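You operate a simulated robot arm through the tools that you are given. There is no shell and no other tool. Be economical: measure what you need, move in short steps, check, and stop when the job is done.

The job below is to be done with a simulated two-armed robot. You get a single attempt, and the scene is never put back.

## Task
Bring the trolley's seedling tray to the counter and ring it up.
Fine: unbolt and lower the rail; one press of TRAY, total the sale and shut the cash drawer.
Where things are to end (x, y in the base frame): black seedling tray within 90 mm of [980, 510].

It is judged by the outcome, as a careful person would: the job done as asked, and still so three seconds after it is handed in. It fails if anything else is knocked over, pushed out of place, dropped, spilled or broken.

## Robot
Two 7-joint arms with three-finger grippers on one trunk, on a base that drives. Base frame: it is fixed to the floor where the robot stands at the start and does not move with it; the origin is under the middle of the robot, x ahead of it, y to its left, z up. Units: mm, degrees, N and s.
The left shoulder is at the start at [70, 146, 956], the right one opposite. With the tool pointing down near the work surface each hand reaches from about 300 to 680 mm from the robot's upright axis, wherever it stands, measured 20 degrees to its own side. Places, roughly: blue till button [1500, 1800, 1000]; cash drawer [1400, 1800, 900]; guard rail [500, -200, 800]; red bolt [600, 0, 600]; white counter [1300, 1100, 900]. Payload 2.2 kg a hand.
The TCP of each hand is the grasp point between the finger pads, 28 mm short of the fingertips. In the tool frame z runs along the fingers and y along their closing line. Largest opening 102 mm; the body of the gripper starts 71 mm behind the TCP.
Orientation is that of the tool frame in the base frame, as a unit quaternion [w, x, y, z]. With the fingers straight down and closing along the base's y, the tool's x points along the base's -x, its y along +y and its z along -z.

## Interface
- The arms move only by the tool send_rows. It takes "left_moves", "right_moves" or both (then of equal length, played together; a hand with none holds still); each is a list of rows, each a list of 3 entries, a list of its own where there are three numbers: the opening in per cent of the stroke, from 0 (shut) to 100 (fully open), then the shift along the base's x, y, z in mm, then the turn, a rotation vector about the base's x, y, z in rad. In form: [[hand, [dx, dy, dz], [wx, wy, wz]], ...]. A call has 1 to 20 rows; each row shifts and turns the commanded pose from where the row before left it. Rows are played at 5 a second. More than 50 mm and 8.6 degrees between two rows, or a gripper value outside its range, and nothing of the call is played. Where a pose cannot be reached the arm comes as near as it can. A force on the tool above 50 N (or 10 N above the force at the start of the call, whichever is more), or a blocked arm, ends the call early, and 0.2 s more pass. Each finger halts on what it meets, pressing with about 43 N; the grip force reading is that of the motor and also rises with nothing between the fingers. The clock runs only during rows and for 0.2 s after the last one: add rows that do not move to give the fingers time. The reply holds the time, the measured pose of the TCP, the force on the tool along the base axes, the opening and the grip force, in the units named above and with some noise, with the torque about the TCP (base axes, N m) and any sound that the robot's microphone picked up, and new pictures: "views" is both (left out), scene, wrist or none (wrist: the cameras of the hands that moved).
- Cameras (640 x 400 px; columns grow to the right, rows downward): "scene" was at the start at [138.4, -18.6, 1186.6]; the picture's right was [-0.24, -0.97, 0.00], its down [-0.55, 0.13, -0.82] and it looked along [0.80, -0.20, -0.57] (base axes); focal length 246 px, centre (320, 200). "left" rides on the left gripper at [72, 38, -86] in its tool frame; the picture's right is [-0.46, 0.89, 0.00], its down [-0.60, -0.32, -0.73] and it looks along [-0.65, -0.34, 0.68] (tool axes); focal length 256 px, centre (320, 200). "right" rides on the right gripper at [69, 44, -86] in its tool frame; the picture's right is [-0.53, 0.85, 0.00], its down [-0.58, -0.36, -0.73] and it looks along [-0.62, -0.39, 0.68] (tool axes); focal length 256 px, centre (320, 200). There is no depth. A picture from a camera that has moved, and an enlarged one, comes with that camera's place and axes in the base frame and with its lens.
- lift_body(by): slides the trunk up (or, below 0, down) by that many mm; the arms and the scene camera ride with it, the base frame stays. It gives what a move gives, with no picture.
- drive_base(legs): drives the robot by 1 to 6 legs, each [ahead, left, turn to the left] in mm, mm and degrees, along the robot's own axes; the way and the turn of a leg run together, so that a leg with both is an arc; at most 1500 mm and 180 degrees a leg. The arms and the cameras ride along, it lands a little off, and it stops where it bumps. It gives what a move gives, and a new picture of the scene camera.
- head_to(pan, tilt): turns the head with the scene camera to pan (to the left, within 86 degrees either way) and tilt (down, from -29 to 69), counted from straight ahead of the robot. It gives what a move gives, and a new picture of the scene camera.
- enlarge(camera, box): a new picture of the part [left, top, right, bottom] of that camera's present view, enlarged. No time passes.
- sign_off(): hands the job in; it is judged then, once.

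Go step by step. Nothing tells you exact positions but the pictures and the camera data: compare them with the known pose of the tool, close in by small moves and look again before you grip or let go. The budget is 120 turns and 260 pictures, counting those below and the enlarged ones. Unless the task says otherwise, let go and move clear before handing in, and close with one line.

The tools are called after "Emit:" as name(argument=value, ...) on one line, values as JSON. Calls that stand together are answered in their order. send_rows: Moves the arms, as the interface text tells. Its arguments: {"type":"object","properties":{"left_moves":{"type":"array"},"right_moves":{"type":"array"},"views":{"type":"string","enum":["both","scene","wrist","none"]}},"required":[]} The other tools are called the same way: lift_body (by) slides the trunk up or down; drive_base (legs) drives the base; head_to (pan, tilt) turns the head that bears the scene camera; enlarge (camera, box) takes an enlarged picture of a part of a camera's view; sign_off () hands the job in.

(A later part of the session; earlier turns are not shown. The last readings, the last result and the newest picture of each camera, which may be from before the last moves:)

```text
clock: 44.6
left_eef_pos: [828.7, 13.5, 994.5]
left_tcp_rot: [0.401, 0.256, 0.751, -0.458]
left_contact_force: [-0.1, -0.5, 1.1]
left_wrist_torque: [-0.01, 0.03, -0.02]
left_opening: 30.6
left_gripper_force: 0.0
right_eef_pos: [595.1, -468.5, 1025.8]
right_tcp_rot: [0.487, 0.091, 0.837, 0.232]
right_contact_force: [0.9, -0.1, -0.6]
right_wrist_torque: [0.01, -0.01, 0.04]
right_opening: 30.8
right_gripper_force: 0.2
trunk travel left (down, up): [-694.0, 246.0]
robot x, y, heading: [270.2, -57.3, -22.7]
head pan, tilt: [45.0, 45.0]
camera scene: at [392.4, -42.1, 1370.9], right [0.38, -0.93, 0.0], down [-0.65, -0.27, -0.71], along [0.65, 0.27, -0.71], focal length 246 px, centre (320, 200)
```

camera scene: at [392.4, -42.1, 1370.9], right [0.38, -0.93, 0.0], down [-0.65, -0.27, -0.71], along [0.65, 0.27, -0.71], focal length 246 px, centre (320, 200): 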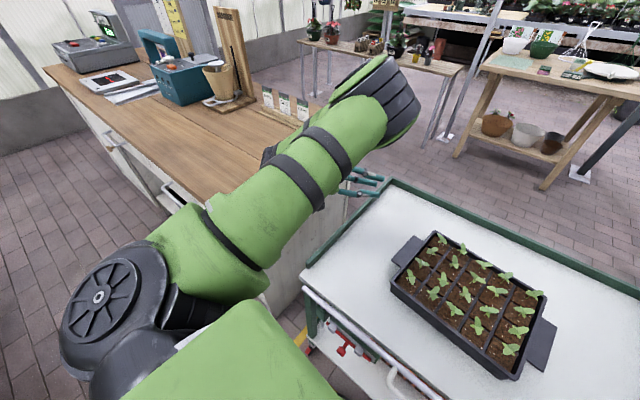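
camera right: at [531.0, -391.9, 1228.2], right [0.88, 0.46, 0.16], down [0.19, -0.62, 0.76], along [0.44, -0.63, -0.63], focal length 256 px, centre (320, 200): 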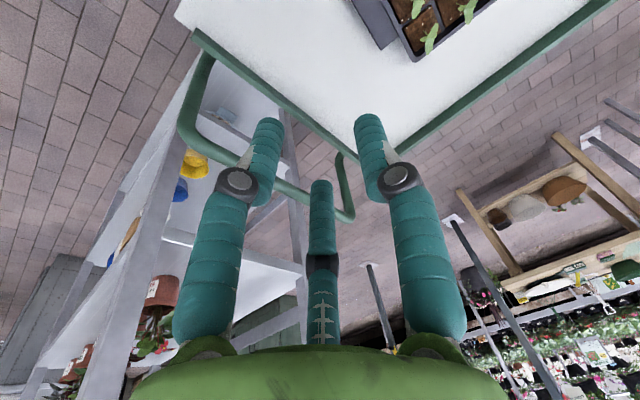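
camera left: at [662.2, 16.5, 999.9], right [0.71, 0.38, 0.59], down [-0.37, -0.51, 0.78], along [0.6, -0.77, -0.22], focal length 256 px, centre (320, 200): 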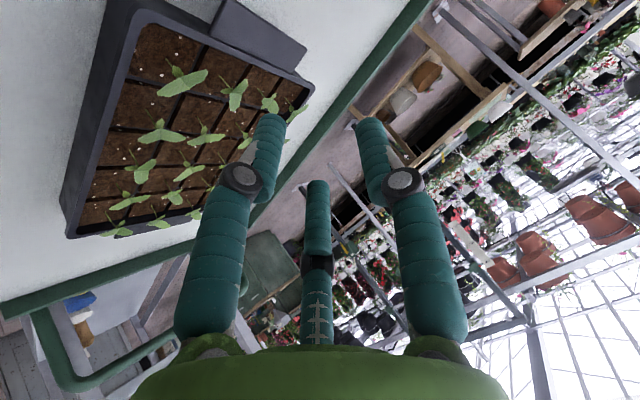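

The right forearm is clear of the shelf, and I can see the till at the counter's far end. I'll move the hands to 60 mm short of the lugs, lower the trunk, and look at the trolley again.

Emit:
send_rows(left_moves=[[30, [-5, -18, 0], [0, 0, 0]], [30, [-5, -18, 0], [0, 0, 0]], [30, [-5, -19, 0], [0, 0, 0]], [30, [0, 0, 0], [0, 0, 0]]], right_moves=[[30, [14, 2.4, 0], [0, 0, 0]], [30, [14, 2.4, 0], [0, 0, 0]], [30, [13, 2.5, 0], [0, 0, 0]], [30, [0, 0, 0], [0, 0, 0]]], views="none")

Emit:
lift_body(by=-150)

Emit:
head_to(pan=0, tilt=50)

Emit:
enlarge(camera="scene", box=[160, 100, 480, 300])

```text
clock: 45.6
left_eef_pos: [811.6, -40.8, 994.5]
left_tcp_rot: [0.4, 0.257, 0.75, -0.46]
left_contact_force: [0.0, 0.2, -0.1]
left_wrist_torque: [0.0, 0.01, -0.03]
left_opening: 30.8
left_gripper_force: 0.1
right_eef_pos: [636.5, -461.0, 1026.2]
right_tcp_rot: [0.486, 0.092, 0.837, 0.233]
right_contact_force: [0.4, -0.2, 0.3]
right_wrist_torque: [0.03, 0.0, 0.0]
right_opening: 30.6
right_gripper_force: 0.0
trunk travel left (down, up): [-694.0, 246.0]
robot x, y, heading: [268.5, -54.6, -22.9]
head pan, tilt: [45.0, 45.0]
```

```text
clock: 47.3
left_eef_pos: [812.8, -41.3, 843.9]
left_tcp_rot: [0.401, 0.257, 0.75, -0.46]
left_contact_force: [0.3, -0.1, 0.6]
left_wrist_torque: [0.01, -0.01, 0.0]
left_opening: 30.3
left_gripper_force: 0.1
right_eef_pos: [637.4, -462.2, 876.8]
right_tcp_rot: [0.487, 0.091, 0.837, 0.232]
right_contact_force: [0.0, 0.8, -0.2]
right_wrist_torque: [0.01, 0.0, 0.0]
right_opening: 30.7
right_gripper_force: 0.0
trunk travel left (down, up): [-544.0, 396.0]
robot x, y, heading: [268.5, -55.8, -22.7]
head pan, tilt: [45.0, 45.0]
```

```text
clock: 48.4
left_eef_pos: [810.9, -42.7, 845.4]
left_tcp_rot: [0.399, 0.255, 0.751, -0.459]
left_contact_force: [0.0, 0.4, -0.3]
left_wrist_torque: [-0.02, -0.01, 0.02]
left_opening: 30.7
left_gripper_force: 0.1
right_eef_pos: [637.4, -460.9, 876.5]
right_tcp_rot: [0.487, 0.091, 0.837, 0.232]
right_contact_force: [0.4, -0.6, -0.9]
right_wrist_torque: [0.01, 0.06, 0.0]
right_opening: 30.9
right_gripper_force: 0.0
trunk travel left (down, up): [-544.0, 396.0]
robot x, y, heading: [268.7, -54.0, -22.8]
head pan, tilt: [0.0, 50.0]
camera scene: at [388.1, -102.5, 1214.0], right [-0.39, -0.92, 0.0], down [-0.71, 0.3, -0.64], along [0.59, -0.25, -0.77], focal length 246 px, centre (320, 200)
```

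scene: 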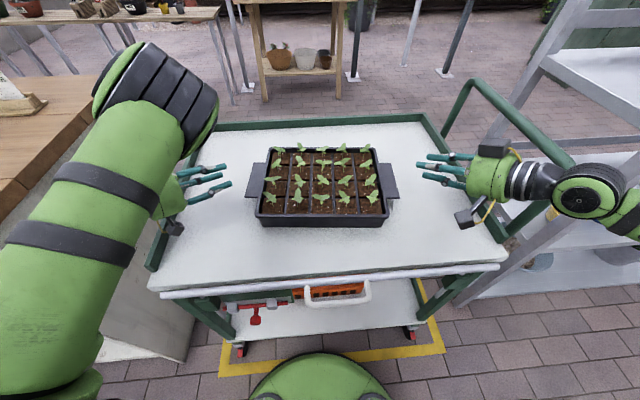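

```text
2.00 times, centred on (320, 200) of scene
camera zoom: at [388.1, -102.5, 1214.0], right [-0.39, -0.92, 0.0], down [-0.71, 0.3, -0.64], along [0.59, -0.25, -0.77], focal length 493 px, centre (320, 200)
```

zoom: 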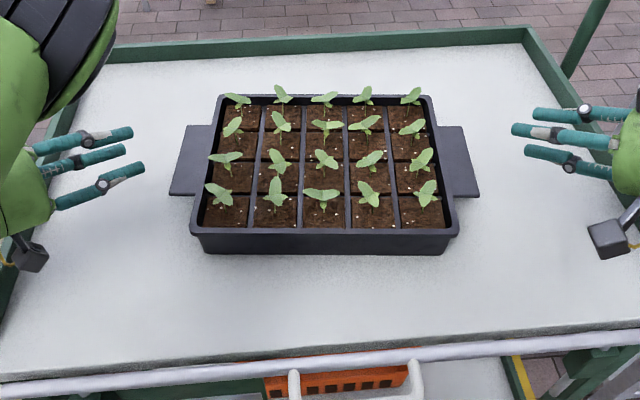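

Two camera heights confirm the lug plates at z ≈ 778 and the deck at about 740. I'll lower further, level the right hand, and check with the wrist cameras.

Emit:
lift_body(by=-60)

Emit:
send_rows(left_moves=[[30, [0, 0, -4], [0, 0, 0]], [30, [0, 0, -4], [0, 0, 0]], [30, [0, 0, 0], [0, 0, 0]]], right_moves=[[30, [0, 0, -13], [0.028, -0.08, 0]], [30, [0, 0, -13], [0.028, -0.08, 0]], [30, [0, 0, 0], [0, 0, 0]]])

Emit:
enlarge(camera="scene", box=[160, 100, 480, 300])

```text
clock: 49.0
left_eef_pos: [811.6, -41.5, 823.1]
left_tcp_rot: [0.404, 0.256, 0.747, -0.462]
left_contact_force: [-7.5, -4.0, 13.9]
left_wrist_torque: [1.33, 1.23, 0.97]
left_opening: 30.4
left_gripper_force: 0.1
right_eef_pos: [635.5, -460.1, 846.9]
right_tcp_rot: [0.488, 0.091, 0.836, 0.232]
right_contact_force: [-0.3, 0.5, -0.3]
right_wrist_torque: [0.0, 0.02, -0.04]
right_opening: 30.5
right_gripper_force: 0.0
trunk travel left (down, up): [-514.0, 426.0]
robot x, y, heading: [272.3, -58.4, -22.7]
head pan, tilt: [0.0, 50.0]
stopped: the force on the tool passed its limit at 62 N (the readings are from after the stop); the commanded pose is now the measured one
```

```text
clock: 49.7
left_eef_pos: [810.6, -41.1, 823.6]
left_tcp_rot: [0.41, 0.259, 0.742, -0.462]
left_contact_force: [-13.8, -0.6, 26.3]
left_wrist_torque: [3.02, 2.2, 1.64]
left_opening: 30.8
left_gripper_force: 0.1
right_eef_pos: [639.8, -462.2, 829.2]
right_tcp_rot: [0.53, 0.091, 0.807, 0.242]
right_contact_force: [-0.2, -0.3, 0.3]
right_wrist_torque: [-0.01, -0.02, 0.01]
right_opening: 30.7
right_gripper_force: 0.0
right hand out of reach, approached as far as the arm can: row 2
trunk travel left (down, up): [-514.0, 426.0]
robot x, y, heading: [266.1, -55.6, -22.8]
head pan, tilt: [0.0, 50.0]
stopped in row 3 (left hand): the force on the tool passed its limit at 52 N (the readings are from after the stop); the commanded pose is now the measured one
camera scene: at [382.1, -103.2, 1184.6], right [-0.39, -0.92, 0.0], down [-0.7, 0.3, -0.65], along [0.6, -0.25, -0.76], focal length 246 px, centre (320, 200)
camera right: at [529.7, -421.0, 821.2], right [0.13, 0.52, 0.85], down [-0.38, -0.76, 0.52], along [0.92, -0.39, 0.09], focal length 256 px, centre (320, 200)
camera left: at [768.9, 54.4, 764.6], right [0.92, 0.39, -0.02], down [-0.19, 0.51, 0.84], along [0.34, -0.77, 0.55], focal length 256 px, centre (320, 200)
```

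scene: 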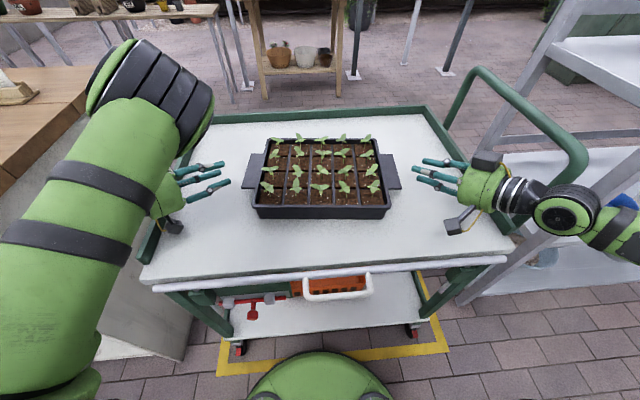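
right: 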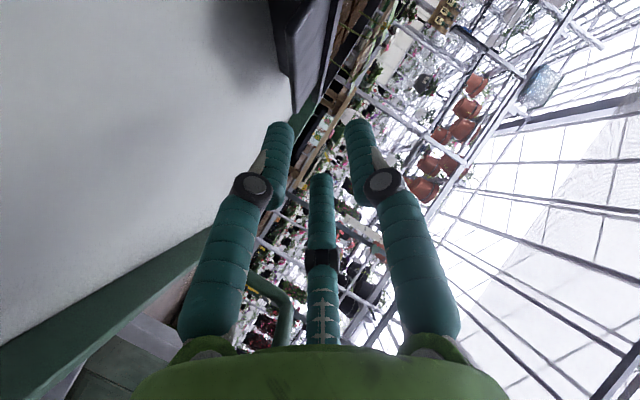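
left: 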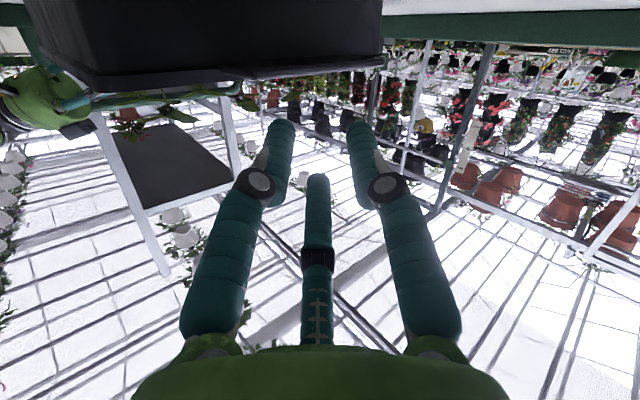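

```text
2.00 times, centred on (320, 200) of scene
camera zoom: at [382.1, -103.2, 1184.6], right [-0.39, -0.92, 0.0], down [-0.7, 0.3, -0.65], along [0.6, -0.25, -0.76], focal length 493 px, centre (320, 200)
```

zoom: 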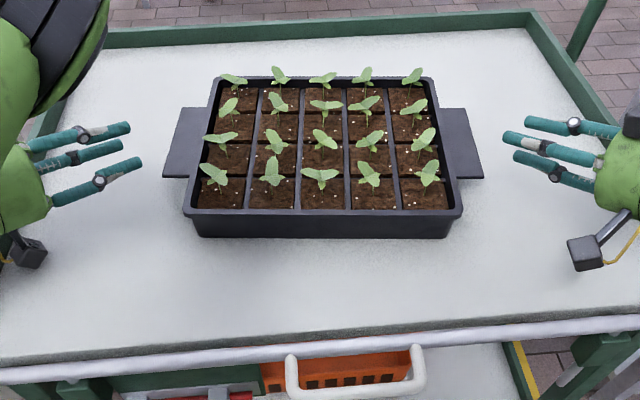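

The left hand's camera box met the deck, because that roll puts it underneath. I'll lift that hand, roll it 60° the other way with a bit more tilt, and look again.

Emit:
send_rows(left_moves=[[30, [-5, 12, 20], [0, 0, 0]], [30, [-5, 12, 25], [0, 0, 0]], [30, [0, 0, 0], [0.0617, -0.1117, -0.0332]], [30, [0, 0, 0], [0.0617, -0.1117, -0.0332]], [30, [0, 0, 0], [0.0617, -0.1117, -0.0332]], [30, [0, 0, 0], [0.0617, -0.1117, -0.0332]], [30, [0, 0, 0], [0.0617, -0.1117, -0.0332]], [30, [0, 0, 0], [0.0617, -0.1117, -0.0332]], [30, [0, 0, 0], [0.0617, -0.1117, -0.0332]], [30, [0, 0, 0], [0.0617, -0.1117, -0.0332]], [30, [0, 0, 0], [0, 0, 0]]], views="scene")

```text
clock: 52.1
left_eef_pos: [816.3, -25.3, 869.9]
left_tcp_rot: [0.551, 0.611, 0.545, -0.164]
left_contact_force: [1.0, 0.8, -0.9]
left_wrist_torque: [0.01, 0.02, 0.01]
left_opening: 30.6
left_gripper_force: 0.1
left hand out of reach, approached as far as the arm can: row 10
right_eef_pos: [644.1, -459.5, 826.0]
right_tcp_rot: [0.528, 0.093, 0.809, 0.241]
right_contact_force: [0.2, 0.0, 0.9]
right_wrist_torque: [-0.02, 0.04, -0.02]
right_opening: 30.3
right_gripper_force: 0.1
trunk travel left (down, up): [-514.0, 426.0]
robot x, y, heading: [268.7, -58.8, -22.6]
head pan, tilt: [0.0, 50.0]
camera scene: at [388.2, -101.9, 1183.9], right [-0.39, -0.92, 0.0], down [-0.71, 0.3, -0.64], along [0.59, -0.25, -0.77], focal length 246 px, centre (320, 200)
```

scene: 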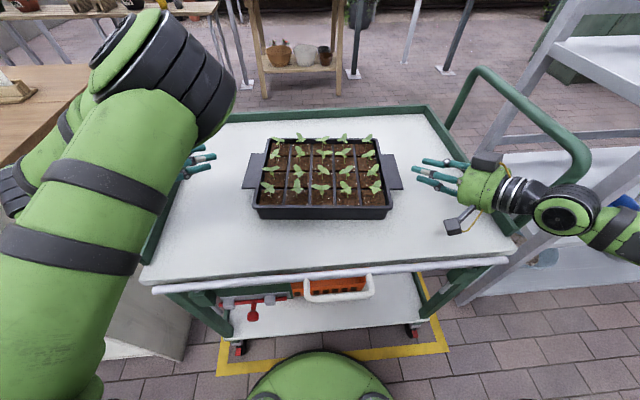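

The left hand now has the right roll, but the forearm swung towards the counter. I'll look left to check clearances.

Emit:
head_to(pan=50, tilt=40)

```text
clock: 53.2
left_eef_pos: [816.2, -24.3, 868.7]
left_tcp_rot: [0.55, 0.61, 0.546, -0.166]
left_contact_force: [0.2, -0.5, -0.8]
left_wrist_torque: [0.0, 0.01, 0.03]
left_opening: 30.5
left_gripper_force: 0.0
right_eef_pos: [644.2, -460.7, 826.0]
right_tcp_rot: [0.528, 0.093, 0.809, 0.241]
right_contact_force: [0.1, 0.6, 0.9]
right_wrist_torque: [-0.02, 0.01, -0.01]
right_opening: 30.4
right_gripper_force: 0.1
trunk travel left (down, up): [-514.0, 426.0]
robot x, y, heading: [268.3, -55.0, -22.4]
head pan, tilt: [50.0, 40.0]
camera scene: at [392.7, -33.8, 1198.0], right [0.46, -0.89, 0.0], down [-0.57, -0.29, -0.77], along [0.68, 0.35, -0.64], focal length 246 px, centre (320, 200)
```

scene: 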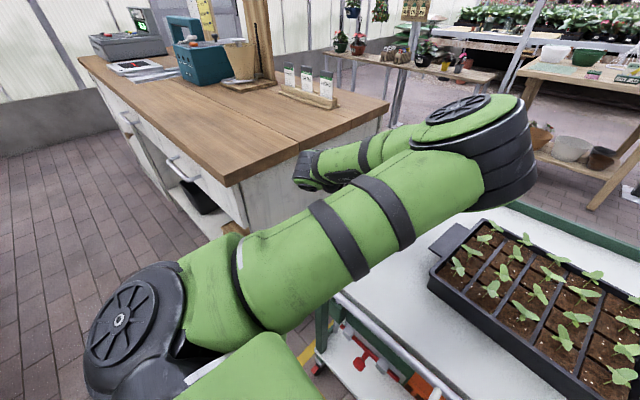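

The wrist clears the counter by about 150 mm. I'll bring both hands down to lug level: 30 mm by the trunk, the rest by the arms.

Emit:
lift_body(by=-30)

Emit:
head_to(pan=0, tilt=50)

Emit:
send_rows(left_moves=[[30, [0, 0, -16], [0, 0, 0]], [30, [0, 0, -16], [0, 0, 0]], [30, [0, 0, -16], [0, 0, 0]], [30, [0, 0, 0], [0, 0, 0]]], right_moves=[[30, [0, 0, -3], [0, 0, 0]], [30, [0, 0, -3], [0, 0, 0]], [30, [0, 0, 0], [0, 0, 0]], [30, [0, 0, 0], [0, 0, 0]]])

Emit:
enlarge(camera="scene", box=[160, 100, 480, 300])

```text
clock: 54.0
left_eef_pos: [816.3, -26.0, 839.1]
left_tcp_rot: [0.55, 0.61, 0.545, -0.165]
left_contact_force: [0.7, -0.5, 0.6]
left_wrist_torque: [0.0, 0.05, 0.01]
left_opening: 30.6
left_gripper_force: 0.0
right_eef_pos: [644.0, -460.8, 796.9]
right_tcp_rot: [0.528, 0.091, 0.809, 0.242]
right_contact_force: [0.3, 0.6, -0.1]
right_wrist_torque: [0.0, 0.01, 0.02]
right_opening: 30.9
right_gripper_force: 0.0
trunk travel left (down, up): [-484.0, 456.0]
robot x, y, heading: [272.4, -56.7, -22.7]
head pan, tilt: [50.0, 40.0]
```

```text
clock: 55.2
left_eef_pos: [816.7, -25.4, 839.4]
left_tcp_rot: [0.55, 0.611, 0.545, -0.164]
left_contact_force: [-1.6, -0.6, 0.2]
left_wrist_torque: [-0.01, 0.03, 0.01]
left_opening: 30.4
left_gripper_force: 0.1
right_eef_pos: [643.7, -461.8, 796.8]
right_tcp_rot: [0.527, 0.092, 0.809, 0.242]
right_contact_force: [1.2, 0.7, -0.5]
right_wrist_torque: [0.01, -0.04, -0.02]
right_opening: 30.6
right_gripper_force: 0.0
trunk travel left (down, up): [-484.0, 456.0]
robot x, y, heading: [270.0, -56.9, -22.9]
head pan, tilt: [0.0, 50.0]
camera scene: at [388.2, -102.3, 1153.9], right [-0.39, -0.92, 0.0], down [-0.71, 0.29, -0.64], along [0.59, -0.25, -0.77], focal length 246 px, centre (320, 200)
```

scene: 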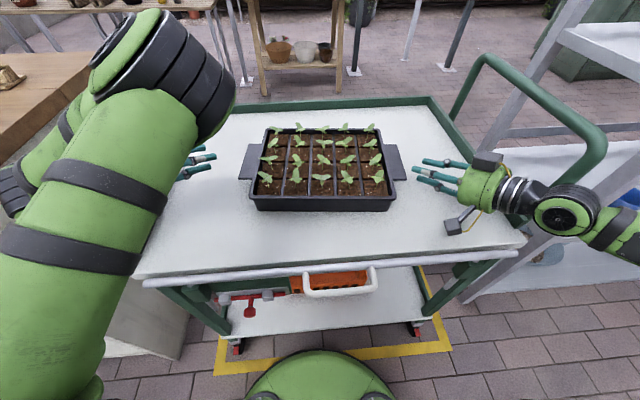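

```text
clock: 56.2
left_eef_pos: [826.2, -31.9, 797.0]
left_tcp_rot: [0.552, 0.61, 0.545, -0.16]
left_contact_force: [1.1, 3.8, 13.7]
left_wrist_torque: [1.61, -0.39, -0.11]
left_opening: 30.9
left_gripper_force: 0.1
left hand out of reach, approached as far as the arm can: row 1, 2, 3
right_eef_pos: [643.1, -460.6, 791.3]
right_tcp_rot: [0.529, 0.092, 0.809, 0.241]
right_contact_force: [0.0, -1.1, -0.7]
right_wrist_torque: [-0.02, 0.0, -0.04]
right_opening: 30.7
right_gripper_force: 0.0
trunk travel left (down, up): [-484.0, 456.0]
robot x, y, heading: [269.4, -55.8, -22.7]
head pan, tilt: [0.0, 50.0]
camera scene: at [386.6, -102.3, 1154.3], right [-0.39, -0.92, 0.0], down [-0.71, 0.3, -0.64], along [0.59, -0.25, -0.77], focal length 246 px, centre (320, 200)
camera right: at [532.7, -420.4, 784.4], right [0.14, 0.52, 0.85], down [-0.37, -0.76, 0.53], along [0.92, -0.39, 0.09], focal length 256 px, centre (320, 200)
camera left: at [848.5, 83.5, 787.3], right [0.58, -0.05, 0.81], down [-0.78, 0.26, 0.57], along [-0.24, -0.96, 0.12], focal length 256 px, centre (320, 200)
```

scene: 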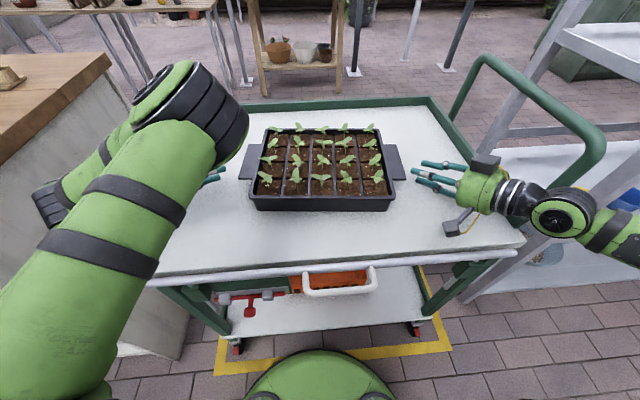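
right: 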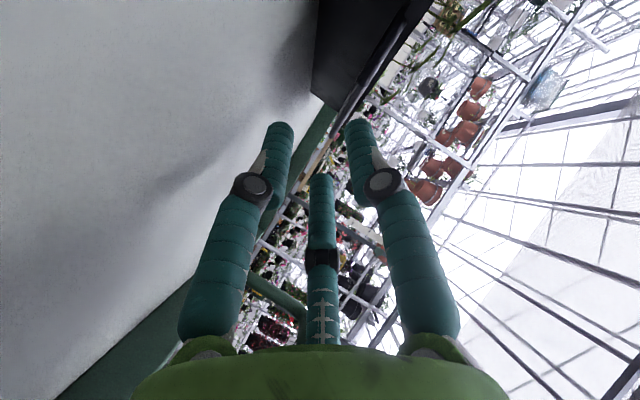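
left: 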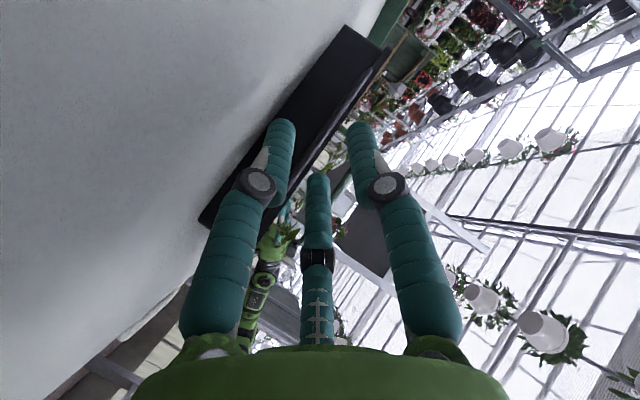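

```text
2.00 times, centred on (320, 200) of scene
camera zoom: at [386.6, -102.3, 1154.3], right [-0.39, -0.92, 0.0], down [-0.71, 0.3, -0.64], along [0.59, -0.25, -0.77], focal length 493 px, centre (320, 200)
```

zoom: 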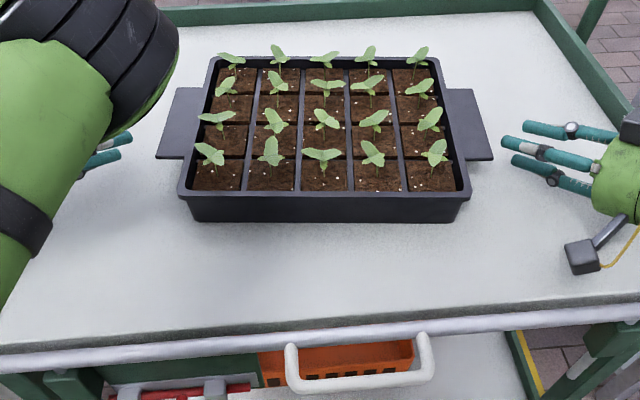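

The left hand's camera box touched the trolley's side rim lightly. I'll lift a little and roll the hand another 60° so the box rides high.

Emit:
send_rows(left_moves=[[30, [0, 0, 20], [0, 0, 0]], [30, [0, 0, 25], [0, 0, 0]], [30, [0, 0, 0], [0.0524, -0.1115, -0.0446]], [30, [0, 0, 0], [0.0524, -0.1115, -0.0446]], [30, [0, 0, 0], [0.0524, -0.1115, -0.0446]], [30, [0, 0, 0], [0.0524, -0.1115, -0.0446]], [30, [0, 0, 0], [0.0524, -0.1115, -0.0446]], [30, [0, 0, 0], [0.0524, -0.1115, -0.0446]], [30, [0, 0, 0], [0.0524, -0.1115, -0.0446]], [30, [0, 0, 0], [0.0524, -0.1115, -0.0446]]], views="scene")

```text
clock: 58.4
left_eef_pos: [934.4, -66.9, 853.5]
left_tcp_rot: [0.559, 0.801, 0.166, 0.133]
left_contact_force: [0.5, -0.3, 0.6]
left_wrist_torque: [0.03, 0.0, 0.01]
left_opening: 30.6
left_gripper_force: 0.1
left hand out of reach, approached as far as the arm can: row 3, 4, 5, 6, 7, 8, 9
right_eef_pos: [643.8, -460.3, 790.5]
right_tcp_rot: [0.527, 0.092, 0.809, 0.242]
right_contact_force: [0.3, 0.3, 0.5]
right_wrist_torque: [0.02, 0.02, -0.01]
right_opening: 30.4
right_gripper_force: 0.0
trunk travel left (down, up): [-484.0, 456.0]
robot x, y, heading: [267.1, -57.1, -22.6]
head pan, tilt: [0.0, 50.0]
camera scene: at [388.9, -101.6, 1153.9], right [-0.39, -0.92, 0.0], down [-0.71, 0.29, -0.64], along [0.59, -0.25, -0.77], focal length 246 px, centre (320, 200)
```

scene: 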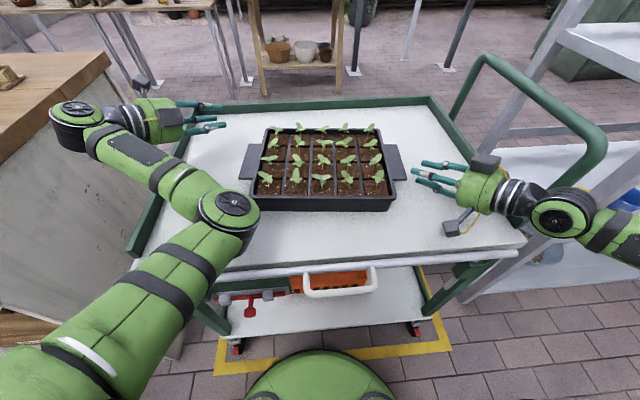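

The roll is as wanted, but the hand drifted forward. I'll try drawing it back along the lug.

Emit:
send_rows(left_moves=[[30, [-18, 7.7, 0], [0, 0, 0]], [30, [-18, 7.7, 0], [0, 0, 0]], [30, [-18, 7.7, 0], [0, 0, 0]], [30, [0, 0, 0], [0, 0, 0]]], views="scene")

```text
clock: 59.2
left_eef_pos: [855.0, -79.7, 962.5]
left_tcp_rot: [0.612, 0.762, 0.099, 0.187]
left_contact_force: [-0.8, 0.3, -0.2]
left_wrist_torque: [-0.02, 0.02, 0.01]
left_opening: 30.6
left_gripper_force: 0.1
right_eef_pos: [618.8, -470.3, 799.3]
right_tcp_rot: [0.54, 0.093, 0.8, 0.245]
right_contact_force: [0.4, -0.3, -0.1]
right_wrist_torque: [-0.03, 0.02, 0.02]
right_opening: 30.8
right_gripper_force: 0.1
trunk travel left (down, up): [-484.0, 456.0]
robot x, y, heading: [266.9, -60.3, -23.3]
head pan, tilt: [0.0, 50.0]
stopped in row 4 (left hand): the arm was blocked; the commanded pose is now the measured one
camera scene: at [356.1, -112.5, 1156.7], right [-0.39, -0.92, -0.02], down [-0.69, 0.3, -0.66], along [0.61, -0.25, -0.75], focal length 246 px, centre (320, 200)
```

scene: 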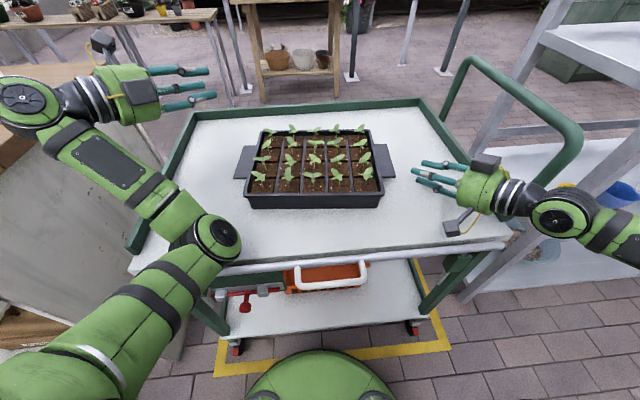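

The left elbow has come down on the trolley edge and is pushing my body back. I'll relieve it by raising the trunk in a small step first.

Emit:
lift_body(by=40)

Emit:
head_to(pan=20, tilt=55)

```text
clock: 60.1
left_eef_pos: [884.8, -64.3, 974.3]
left_tcp_rot: [0.603, 0.768, 0.12, 0.177]
left_contact_force: [0.0, 0.0, 0.0]
left_wrist_torque: [0.0, 0.0, -0.06]
left_opening: 30.7
left_gripper_force: 0.2
right_eef_pos: [643.0, -464.0, 829.5]
right_tcp_rot: [0.527, 0.094, 0.809, 0.241]
right_contact_force: [0.6, -0.7, -0.9]
right_wrist_torque: [0.01, 0.01, -0.03]
right_opening: 30.5
right_gripper_force: 0.1
trunk travel left (down, up): [-524.0, 416.0]
robot x, y, heading: [270.3, -60.1, -22.6]
head pan, tilt: [0.0, 50.0]
```

```text
clock: 60.9
left_eef_pos: [881.7, -65.2, 976.4]
left_tcp_rot: [0.605, 0.768, 0.118, 0.177]
left_contact_force: [-0.3, 0.4, -0.3]
left_wrist_torque: [-0.03, -0.01, -0.02]
left_opening: 30.6
left_gripper_force: 0.0
right_eef_pos: [640.7, -464.1, 830.3]
right_tcp_rot: [0.529, 0.093, 0.809, 0.24]
right_contact_force: [0.2, -0.2, -0.4]
right_wrist_torque: [0.02, 0.01, 0.03]
right_opening: 30.6
right_gripper_force: 0.0
trunk travel left (down, up): [-524.0, 416.0]
robot x, y, heading: [266.7, -56.0, -23.1]
head pan, tilt: [20.0, 55.0]
camera scene: at [388.0, -78.8, 1187.4], right [-0.05, -1.0, 0.0], down [-0.82, 0.04, -0.57], along [0.57, -0.03, -0.82], focal length 246 px, centre (320, 200)
```

scene: 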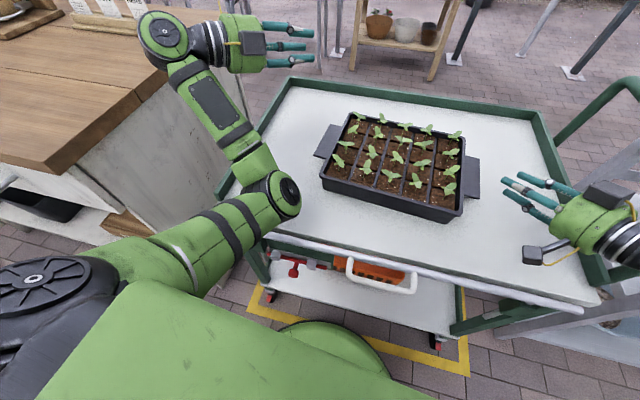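

The pressure is off and the body has settled. I'll raise the trunk for safety, then roll the left hand back to the earlier elbow-high posture, with a steeper tilt so its camera clears the rim.

Emit:
lift_body(by=120)

Emit:
send_rows(left_moves=[[30, [-8, 4, -8], [-0.0193, 0.1325, 0.0271]], [30, [-8, 4, -8], [-0.0193, 0.1325, 0.0271]], [30, [-8, 4, -8], [-0.0193, 0.1325, 0.0271]], [30, [-8, 4, -8], [-0.0193, 0.1325, 0.0271]], [30, [-8, 4, -8], [-0.0193, 0.1325, 0.0271]], [30, [-8, 4, -8], [-0.0193, 0.1325, 0.0271]], [30, [-8, 4, -8], [-0.0193, 0.1325, 0.0271]], [30, [-8, 4, -8], [-0.0193, 0.1325, 0.0271]], [30, [0, 0, 0], [0, 0, 0]]], views="scene")

```text
clock: 62.4
left_eef_pos: [881.8, -65.3, 1096.2]
left_tcp_rot: [0.604, 0.768, 0.118, 0.177]
left_contact_force: [-0.7, -0.3, 0.5]
left_wrist_torque: [0.05, 0.0, 0.02]
left_opening: 30.9
left_gripper_force: 0.1
right_eef_pos: [641.6, -464.3, 950.6]
right_tcp_rot: [0.528, 0.094, 0.809, 0.241]
right_contact_force: [-0.3, -0.6, -0.2]
right_wrist_torque: [-0.01, 0.0, 0.0]
right_opening: 30.4
right_gripper_force: 0.0
trunk travel left (down, up): [-644.0, 296.0]
robot x, y, heading: [267.2, -61.4, -23.2]
head pan, tilt: [20.0, 55.0]
```

```text
clock: 64.4
left_eef_pos: [818.2, -32.8, 1031.4]
left_tcp_rot: [0.494, 0.689, 0.498, -0.182]
left_contact_force: [0.6, -1.1, -0.5]
left_wrist_torque: [0.02, 0.02, 0.01]
left_opening: 30.7
left_gripper_force: 0.0
right_eef_pos: [640.0, -466.2, 950.5]
right_tcp_rot: [0.528, 0.095, 0.809, 0.24]
right_contact_force: [-0.4, -0.4, -0.2]
right_wrist_torque: [0.0, 0.0, 0.0]
right_opening: 30.6
right_gripper_force: 0.0
trunk travel left (down, up): [-644.0, 296.0]
robot x, y, heading: [266.8, -57.5, -22.9]
head pan, tilt: [20.0, 55.0]
camera scene: at [388.1, -79.0, 1307.4], right [-0.05, -1.0, 0.0], down [-0.82, 0.04, -0.57], along [0.57, -0.03, -0.82], focal length 246 px, centre (320, 200)
```

scene: 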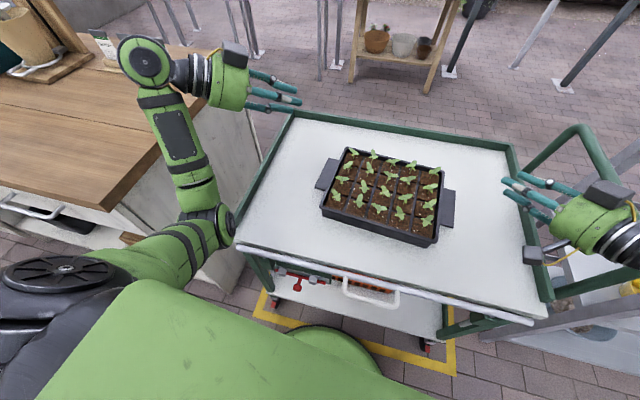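

That posture is fully reachable. To keep the elbow well above the trolley, I'll leave the trunk high and lower the hands with the arms.

Emit:
send_rows(left_moves=[[30, [0, 0, -20], [0, 0, 0]], [30, [0, 0, -20], [0, 0, 0]], [30, [0, 0, -20], [0, 0, 0]], [30, [0, 0, -20], [0, 0, 0]], [30, [0, 0, -20], [0, 0, 0]], [30, [0, 0, -20], [0, 0, 0]], [30, [0, 0, -20], [0, 0, 0]], [30, [0, 0, -20], [0, 0, 0]]], right_moves=[[30, [0, 0, -15], [0, 0, 0]], [30, [0, 0, -15], [0, 0, 0]], [30, [0, 0, -15], [0, 0, 0]], [30, [0, 0, -15], [0, 0, 0]], [30, [0, 0, -15], [0, 0, 0]], [30, [0, 0, -15], [0, 0, 0]], [30, [0, 0, -15], [0, 0, 0]], [30, [0, 0, -15], [0, 0, 0]]], views="scene")

```text
clock: 66.2
left_eef_pos: [818.0, -33.1, 871.7]
left_tcp_rot: [0.495, 0.689, 0.497, -0.182]
left_contact_force: [0.4, 0.6, 0.0]
left_wrist_torque: [0.0, -0.01, 0.0]
left_opening: 30.5
left_gripper_force: 0.0
right_eef_pos: [644.3, -459.7, 834.4]
right_tcp_rot: [0.528, 0.095, 0.809, 0.241]
right_contact_force: [0.9, -0.1, 0.1]
right_wrist_torque: [-0.02, 0.0, 0.0]
right_opening: 30.5
right_gripper_force: 0.0
right hand out of reach, approached as far as the arm can: row 5, 6
trunk travel left (down, up): [-644.0, 296.0]
robot x, y, heading: [264.7, -54.6, -22.8]
head pan, tilt: [20.0, 55.0]
camera scene: at [388.4, -78.6, 1307.4], right [-0.05, -1.0, 0.0], down [-0.82, 0.04, -0.57], along [0.57, -0.03, -0.82], focal length 246 px, centre (320, 200)
```

scene: 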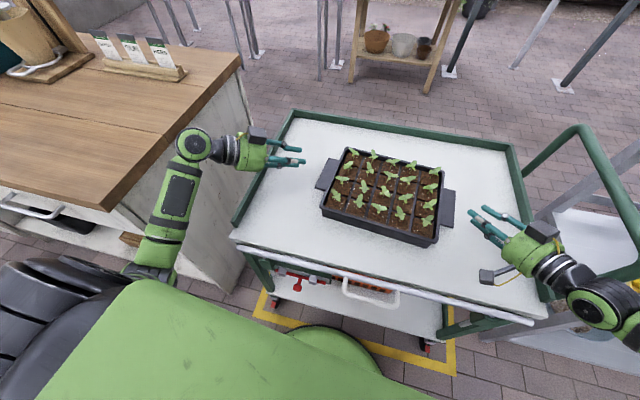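

The left arm is now in a much better posture, with the elbow well back. I'll lower both hands to lug level, still outside the lugs, and check with the cameras.

Emit:
send_rows(left_moves=[[38, [0, 0, -20], [0, 0, 0]], [38, [0, 0, -20], [0, 0, 0]], [38, [0, 0, -20], [0, 0, 0]], [38, [0, 0, -15], [0, 0, 0]], [38, [0, 0, 0], [0, 0, 0]]], right_moves=[[38, [0, 0, -11], [0, 0, 0]], [38, [0, 0, -11], [0, 0, 0]], [38, [0, 0, -11], [0, 0, 0]], [38, [0, 0, -9], [0, 0, 0]], [38, [0, 0, 0], [0, 0, 0]]])

Emit:
enlarge(camera="scene", box=[240, 100, 400, 200])

Emit:
enlarge(camera="scene", box=[400, 150, 560, 250])

```text
clock: 67.4
left_eef_pos: [818.4, -33.5, 797.1]
left_tcp_rot: [0.495, 0.689, 0.497, -0.183]
left_contact_force: [0.7, -0.8, -0.1]
left_wrist_torque: [0.01, -0.03, -0.01]
left_opening: 38.7
left_gripper_force: 0.1
right_eef_pos: [644.6, -459.4, 792.6]
right_tcp_rot: [0.528, 0.094, 0.809, 0.239]
right_contact_force: [0.5, 0.2, 0.1]
right_wrist_torque: [-0.03, -0.01, 0.0]
right_opening: 38.9
right_gripper_force: 0.1
trunk travel left (down, up): [-644.0, 296.0]
robot x, y, heading: [266.5, -58.3, -22.9]
head pan, tilt: [20.0, 55.0]
camera scene: at [388.0, -78.7, 1307.4], right [-0.05, -1.0, 0.0], down [-0.82, 0.04, -0.57], along [0.57, -0.03, -0.82], focal length 246 px, centre (320, 200)
camera right: at [533.4, -419.1, 786.2], right [0.14, 0.52, 0.84], down [-0.38, -0.76, 0.53], along [0.92, -0.39, 0.09], focal length 256 px, centre (320, 200)
camera left: at [862.2, 77.9, 801.0], right [0.56, -0.25, 0.79], down [-0.72, 0.33, 0.61], along [-0.41, -0.91, 0.01], focal length 256 px, centre (320, 200)
```

scene: 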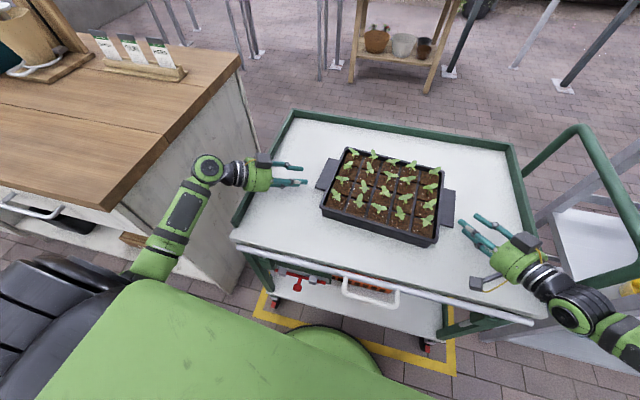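
right: 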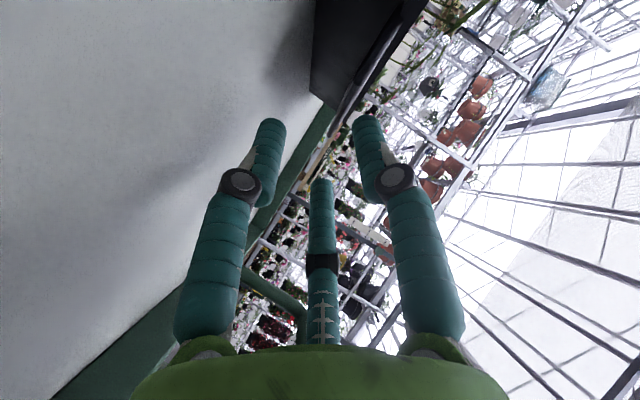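
left: 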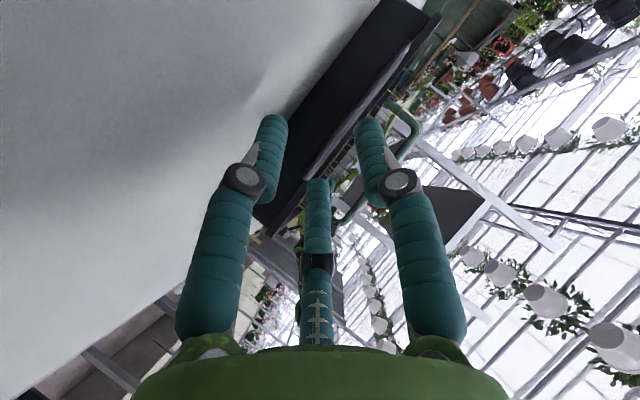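

```text
4.00 times, centred on (320, 150) of scene
camera zoom: at [388.0, -78.7, 1307.4], right [-0.05, -1.0, 0.0], down [-0.82, 0.04, -0.57], along [0.57, -0.03, -0.82], focal length 986 px, centre (320, 400)
```

zoom: 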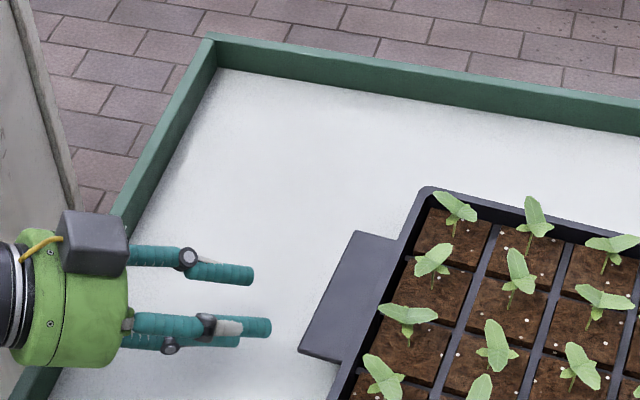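

```text
4.00 times, centred on (480, 200) of scene
camera zoom: at [388.0, -78.7, 1307.4], right [-0.05, -1.0, 0.0], down [-0.82, 0.04, -0.57], along [0.57, -0.03, -0.82], focal length 986 px, centre (-320, 200)
```

zoom: 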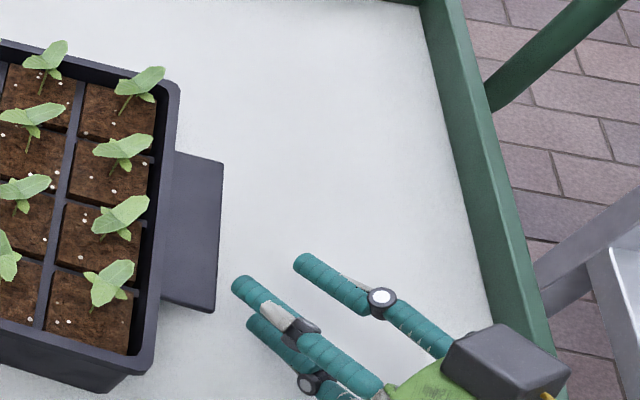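

The lug plates are only about 34 mm wide, so the hands should point more squarely inward to get a deep hold. I'll yaw both further in, staying outside the lugs.

Emit:
send_rows(left_moves=[[38, [0, 0, 0], [0, 0, -0.122]], [38, [0, 0, 0], [0, 0, -0.122]], [38, [0, 0, 0], [0, 0, -0.122]], [38, [0, 0, 0], [0, 0, -0.122]], [38, [0, 0, 0], [0, 0, 0]]], right_moves=[[38, [0, 0, 0], [0, 0, 0.122]], [38, [0, 0, 0], [0, 0, 0.122]], [38, [0, 0, 0], [0, 0, 0.122]], [38, [0, 0, 0], [0, 0, 0.122]], [38, [0, 0, 0], [0, 0, 0]]], views="scene")

```text
clock: 68.6
left_eef_pos: [815.3, -28.3, 798.7]
left_tcp_rot: [0.439, 0.789, 0.314, -0.296]
left_contact_force: [-0.9, -0.4, -0.2]
left_wrist_torque: [0.05, 0.03, 0.01]
left_opening: 38.8
left_gripper_force: 0.1
right_eef_pos: [638.3, -450.9, 794.4]
right_tcp_rot: [0.452, -0.107, 0.808, 0.363]
right_contact_force: [0.4, 0.4, 0.5]
right_wrist_torque: [0.0, 0.0, -0.01]
right_opening: 38.7
right_gripper_force: 0.1
trunk travel left (down, up): [-644.0, 296.0]
robot x, y, heading: [264.0, -55.5, -23.0]
head pan, tilt: [20.0, 55.0]
camera scene: at [383.5, -71.3, 1307.7], right [-0.05, -1.0, 0.01], down [-0.82, 0.04, -0.58], along [0.58, -0.03, -0.82], focal length 246 px, centre (320, 200)
```

scene: 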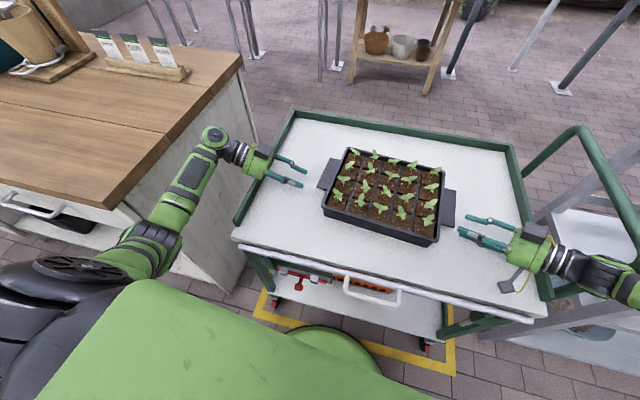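

My body shifted a few millimetres left, so the right wrist is probably leaning on the trolley's push handle. I'll turn the right hand back halfway and see if it relaxes.

Emit:
send_rows(right_moves=[[38, [0, 0, 0], [0, 0, -0.122]], [38, [4, 2, 0], [0, 0, -0.122]], [38, [0, 0, 0], [0, 0, 0]]], views="scene")

Emit:
enlarge(camera="scene", box=[440, 180, 640, 305])

Emit:
enlarge(camera="scene", box=[140, 100, 340, 225])

```text
clock: 69.4
left_eef_pos: [819.4, -33.1, 796.9]
left_tcp_rot: [0.435, 0.789, 0.316, -0.296]
left_contact_force: [-0.1, 0.2, -0.9]
left_wrist_torque: [0.0, -0.02, -0.01]
left_opening: 38.5
left_gripper_force: 0.1
right_eef_pos: [648.7, -459.1, 793.1]
right_tcp_rot: [0.497, -0.003, 0.815, 0.3]
right_contact_force: [-0.3, -0.2, 0.1]
right_wrist_torque: [0.03, 0.02, 0.03]
right_opening: 38.6
right_gripper_force: 0.0
trunk travel left (down, up): [-644.0, 296.0]
robot x, y, heading: [266.1, -61.9, -22.7]
head pan, tilt: [20.0, 55.0]
camera scene: at [388.8, -79.7, 1307.3], right [-0.05, -1.0, 0.0], down [-0.82, 0.04, -0.57], along [0.57, -0.03, -0.82], focal length 246 px, centre (320, 200)
```

scene: 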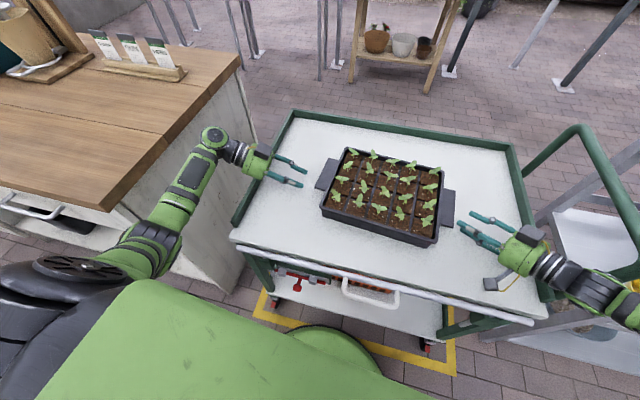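

```text
3.20 times, centred on (540, 242) of scene
camera zoom: at [388.8, -79.7, 1307.3], right [-0.05, -1.0, 0.0], down [-0.82, 0.04, -0.57], along [0.57, -0.03, -0.82], focal length 788 px, centre (-384, 64)
```

zoom: 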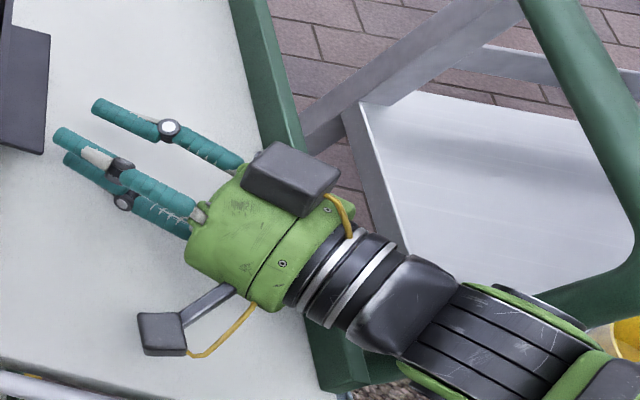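

```text
3.20 times, centred on (240, 162) of scene
camera zoom: at [388.8, -79.7, 1307.3], right [-0.05, -1.0, 0.0], down [-0.82, 0.04, -0.57], along [0.57, -0.03, -0.82], focal length 788 px, centre (576, 320)
```

zoom: 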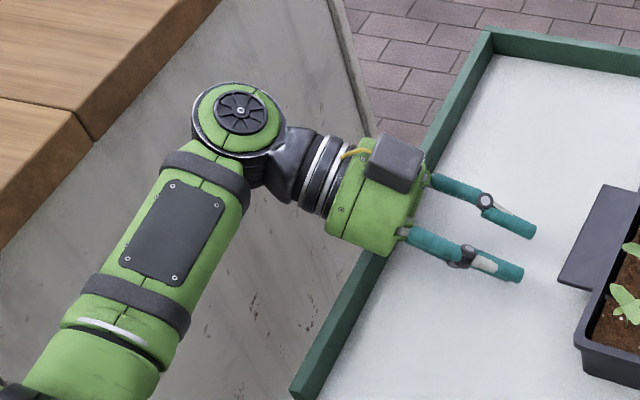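

The body is back in place. I need more inward yaw on the right, so I'll look at what that forearm is close to.

Emit:
head_to(pan=-40, tilt=50)

```text
clock: 70.7
left_eef_pos: [818.2, -33.8, 797.9]
left_tcp_rot: [0.436, 0.788, 0.317, -0.297]
left_contact_force: [-0.2, 0.4, 1.2]
left_wrist_torque: [0.02, 0.04, 0.0]
left_opening: 39.1
left_gripper_force: 0.0
right_eef_pos: [647.2, -457.4, 793.4]
right_tcp_rot: [0.495, -0.005, 0.815, 0.303]
right_contact_force: [0.0, -0.5, -0.1]
right_wrist_torque: [0.01, -0.01, -0.03]
right_opening: 38.8
right_gripper_force: 0.1
trunk travel left (down, up): [-644.0, 296.0]
robot x, y, heading: [267.4, -56.4, -22.7]
head pan, tilt: [-40.0, 50.0]
camera scene: at [351.3, -143.5, 1313.9], right [-0.89, -0.46, 0.0], down [-0.35, 0.68, -0.64], along [0.29, -0.57, -0.77], focal length 246 px, centre (320, 200)
```

scene: 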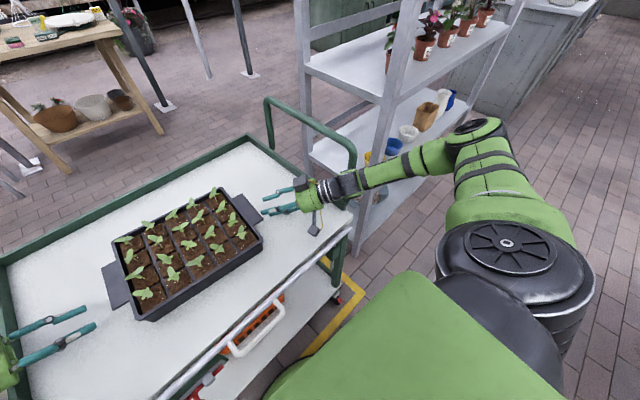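

There's ample room by the shelf, only the push-handle loop is close. Moving the right hand forward first will open that gap. I'll slide both hands forward along the lugs, then yaw the right.

Emit:
send_rows(right_moves=[[38, [13, -2, 0], [0, 0, 0]], [38, [13, -2, 0], [0, 0, 0]], [38, [13, -1, 0], [0, 0, 0.1]], [38, [3, 4, 0], [0, 0, 0.1]], [38, [0, 0, 0], [0, 0, 0.1]], [38, [0, 0, 0], [0, 0, 0]]], left_moves=[[38, [13, -5.4, 0], [0, 0, 0]], [38, [13, -5.4, 0], [0, 0, 0]], [38, [11, -5, 0], [0, 0, 0]], [38, [0, 0, -2], [0, 0, 0]], [38, [0, 0, -2], [0, 0, 0]], [38, [0, 0, 0], [0, 0, 0]]], views="none")

Emit:
head_to(pan=0, tilt=55)

Emit:
enlarge(camera="scene", box=[190, 100, 450, 262])

```text
clock: 72.1
left_eef_pos: [854.0, -44.9, 794.2]
left_tcp_rot: [0.438, 0.788, 0.316, -0.296]
left_contact_force: [-0.3, 0.8, -0.2]
left_wrist_torque: [0.0, 0.01, 0.02]
left_opening: 38.6
left_gripper_force: 0.0
right_eef_pos: [688.7, -452.1, 796.5]
right_tcp_rot: [0.444, -0.13, 0.804, 0.373]
right_contact_force: [-0.5, 0.4, -0.4]
right_wrist_torque: [-0.02, -0.04, -0.01]
right_opening: 39.0
right_gripper_force: 0.0
trunk travel left (down, up): [-644.0, 296.0]
robot x, y, heading: [268.5, -57.3, -22.9]
head pan, tilt: [-40.0, 50.0]
```

```text
clock: 73.2
left_eef_pos: [854.5, -44.9, 793.4]
left_tcp_rot: [0.438, 0.788, 0.316, -0.296]
left_contact_force: [-0.8, 0.2, 0.0]
left_wrist_torque: [0.03, 0.01, 0.0]
left_opening: 38.8
left_gripper_force: 0.0
right_eef_pos: [689.4, -453.7, 794.7]
right_tcp_rot: [0.445, -0.128, 0.805, 0.372]
right_contact_force: [0.0, -0.6, 0.7]
right_wrist_torque: [0.01, 0.01, 0.01]
right_opening: 38.8
right_gripper_force: 0.0
trunk travel left (down, up): [-644.0, 296.0]
robot x, y, heading: [269.0, -60.7, -23.1]
head pan, tilt: [0.0, 55.0]
camera scene: at [382.1, -96.7, 1307.6], right [-0.39, -0.92, 0.0], down [-0.75, 0.32, -0.58], along [0.53, -0.23, -0.82], focal length 246 px, centre (320, 200)
```

scene: 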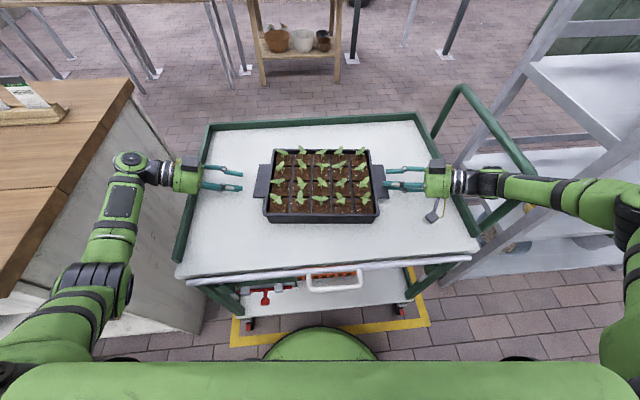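

```text
2.46 times, centred on (320, 181) of scene
camera zoom: at [382.1, -96.7, 1307.6], right [-0.39, -0.92, 0.0], down [-0.75, 0.32, -0.58], along [0.53, -0.23, -0.82], focal length 606 px, centre (320, 247)
```

zoom: 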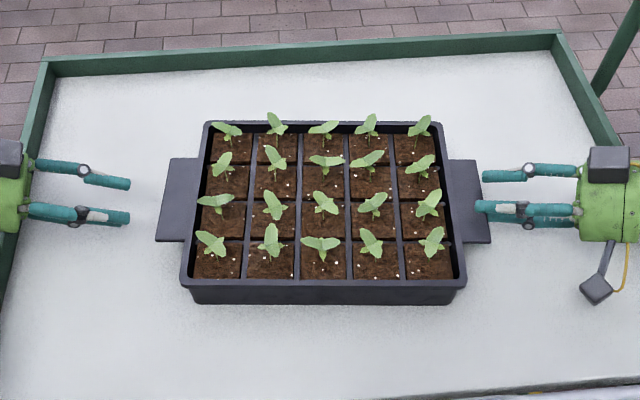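

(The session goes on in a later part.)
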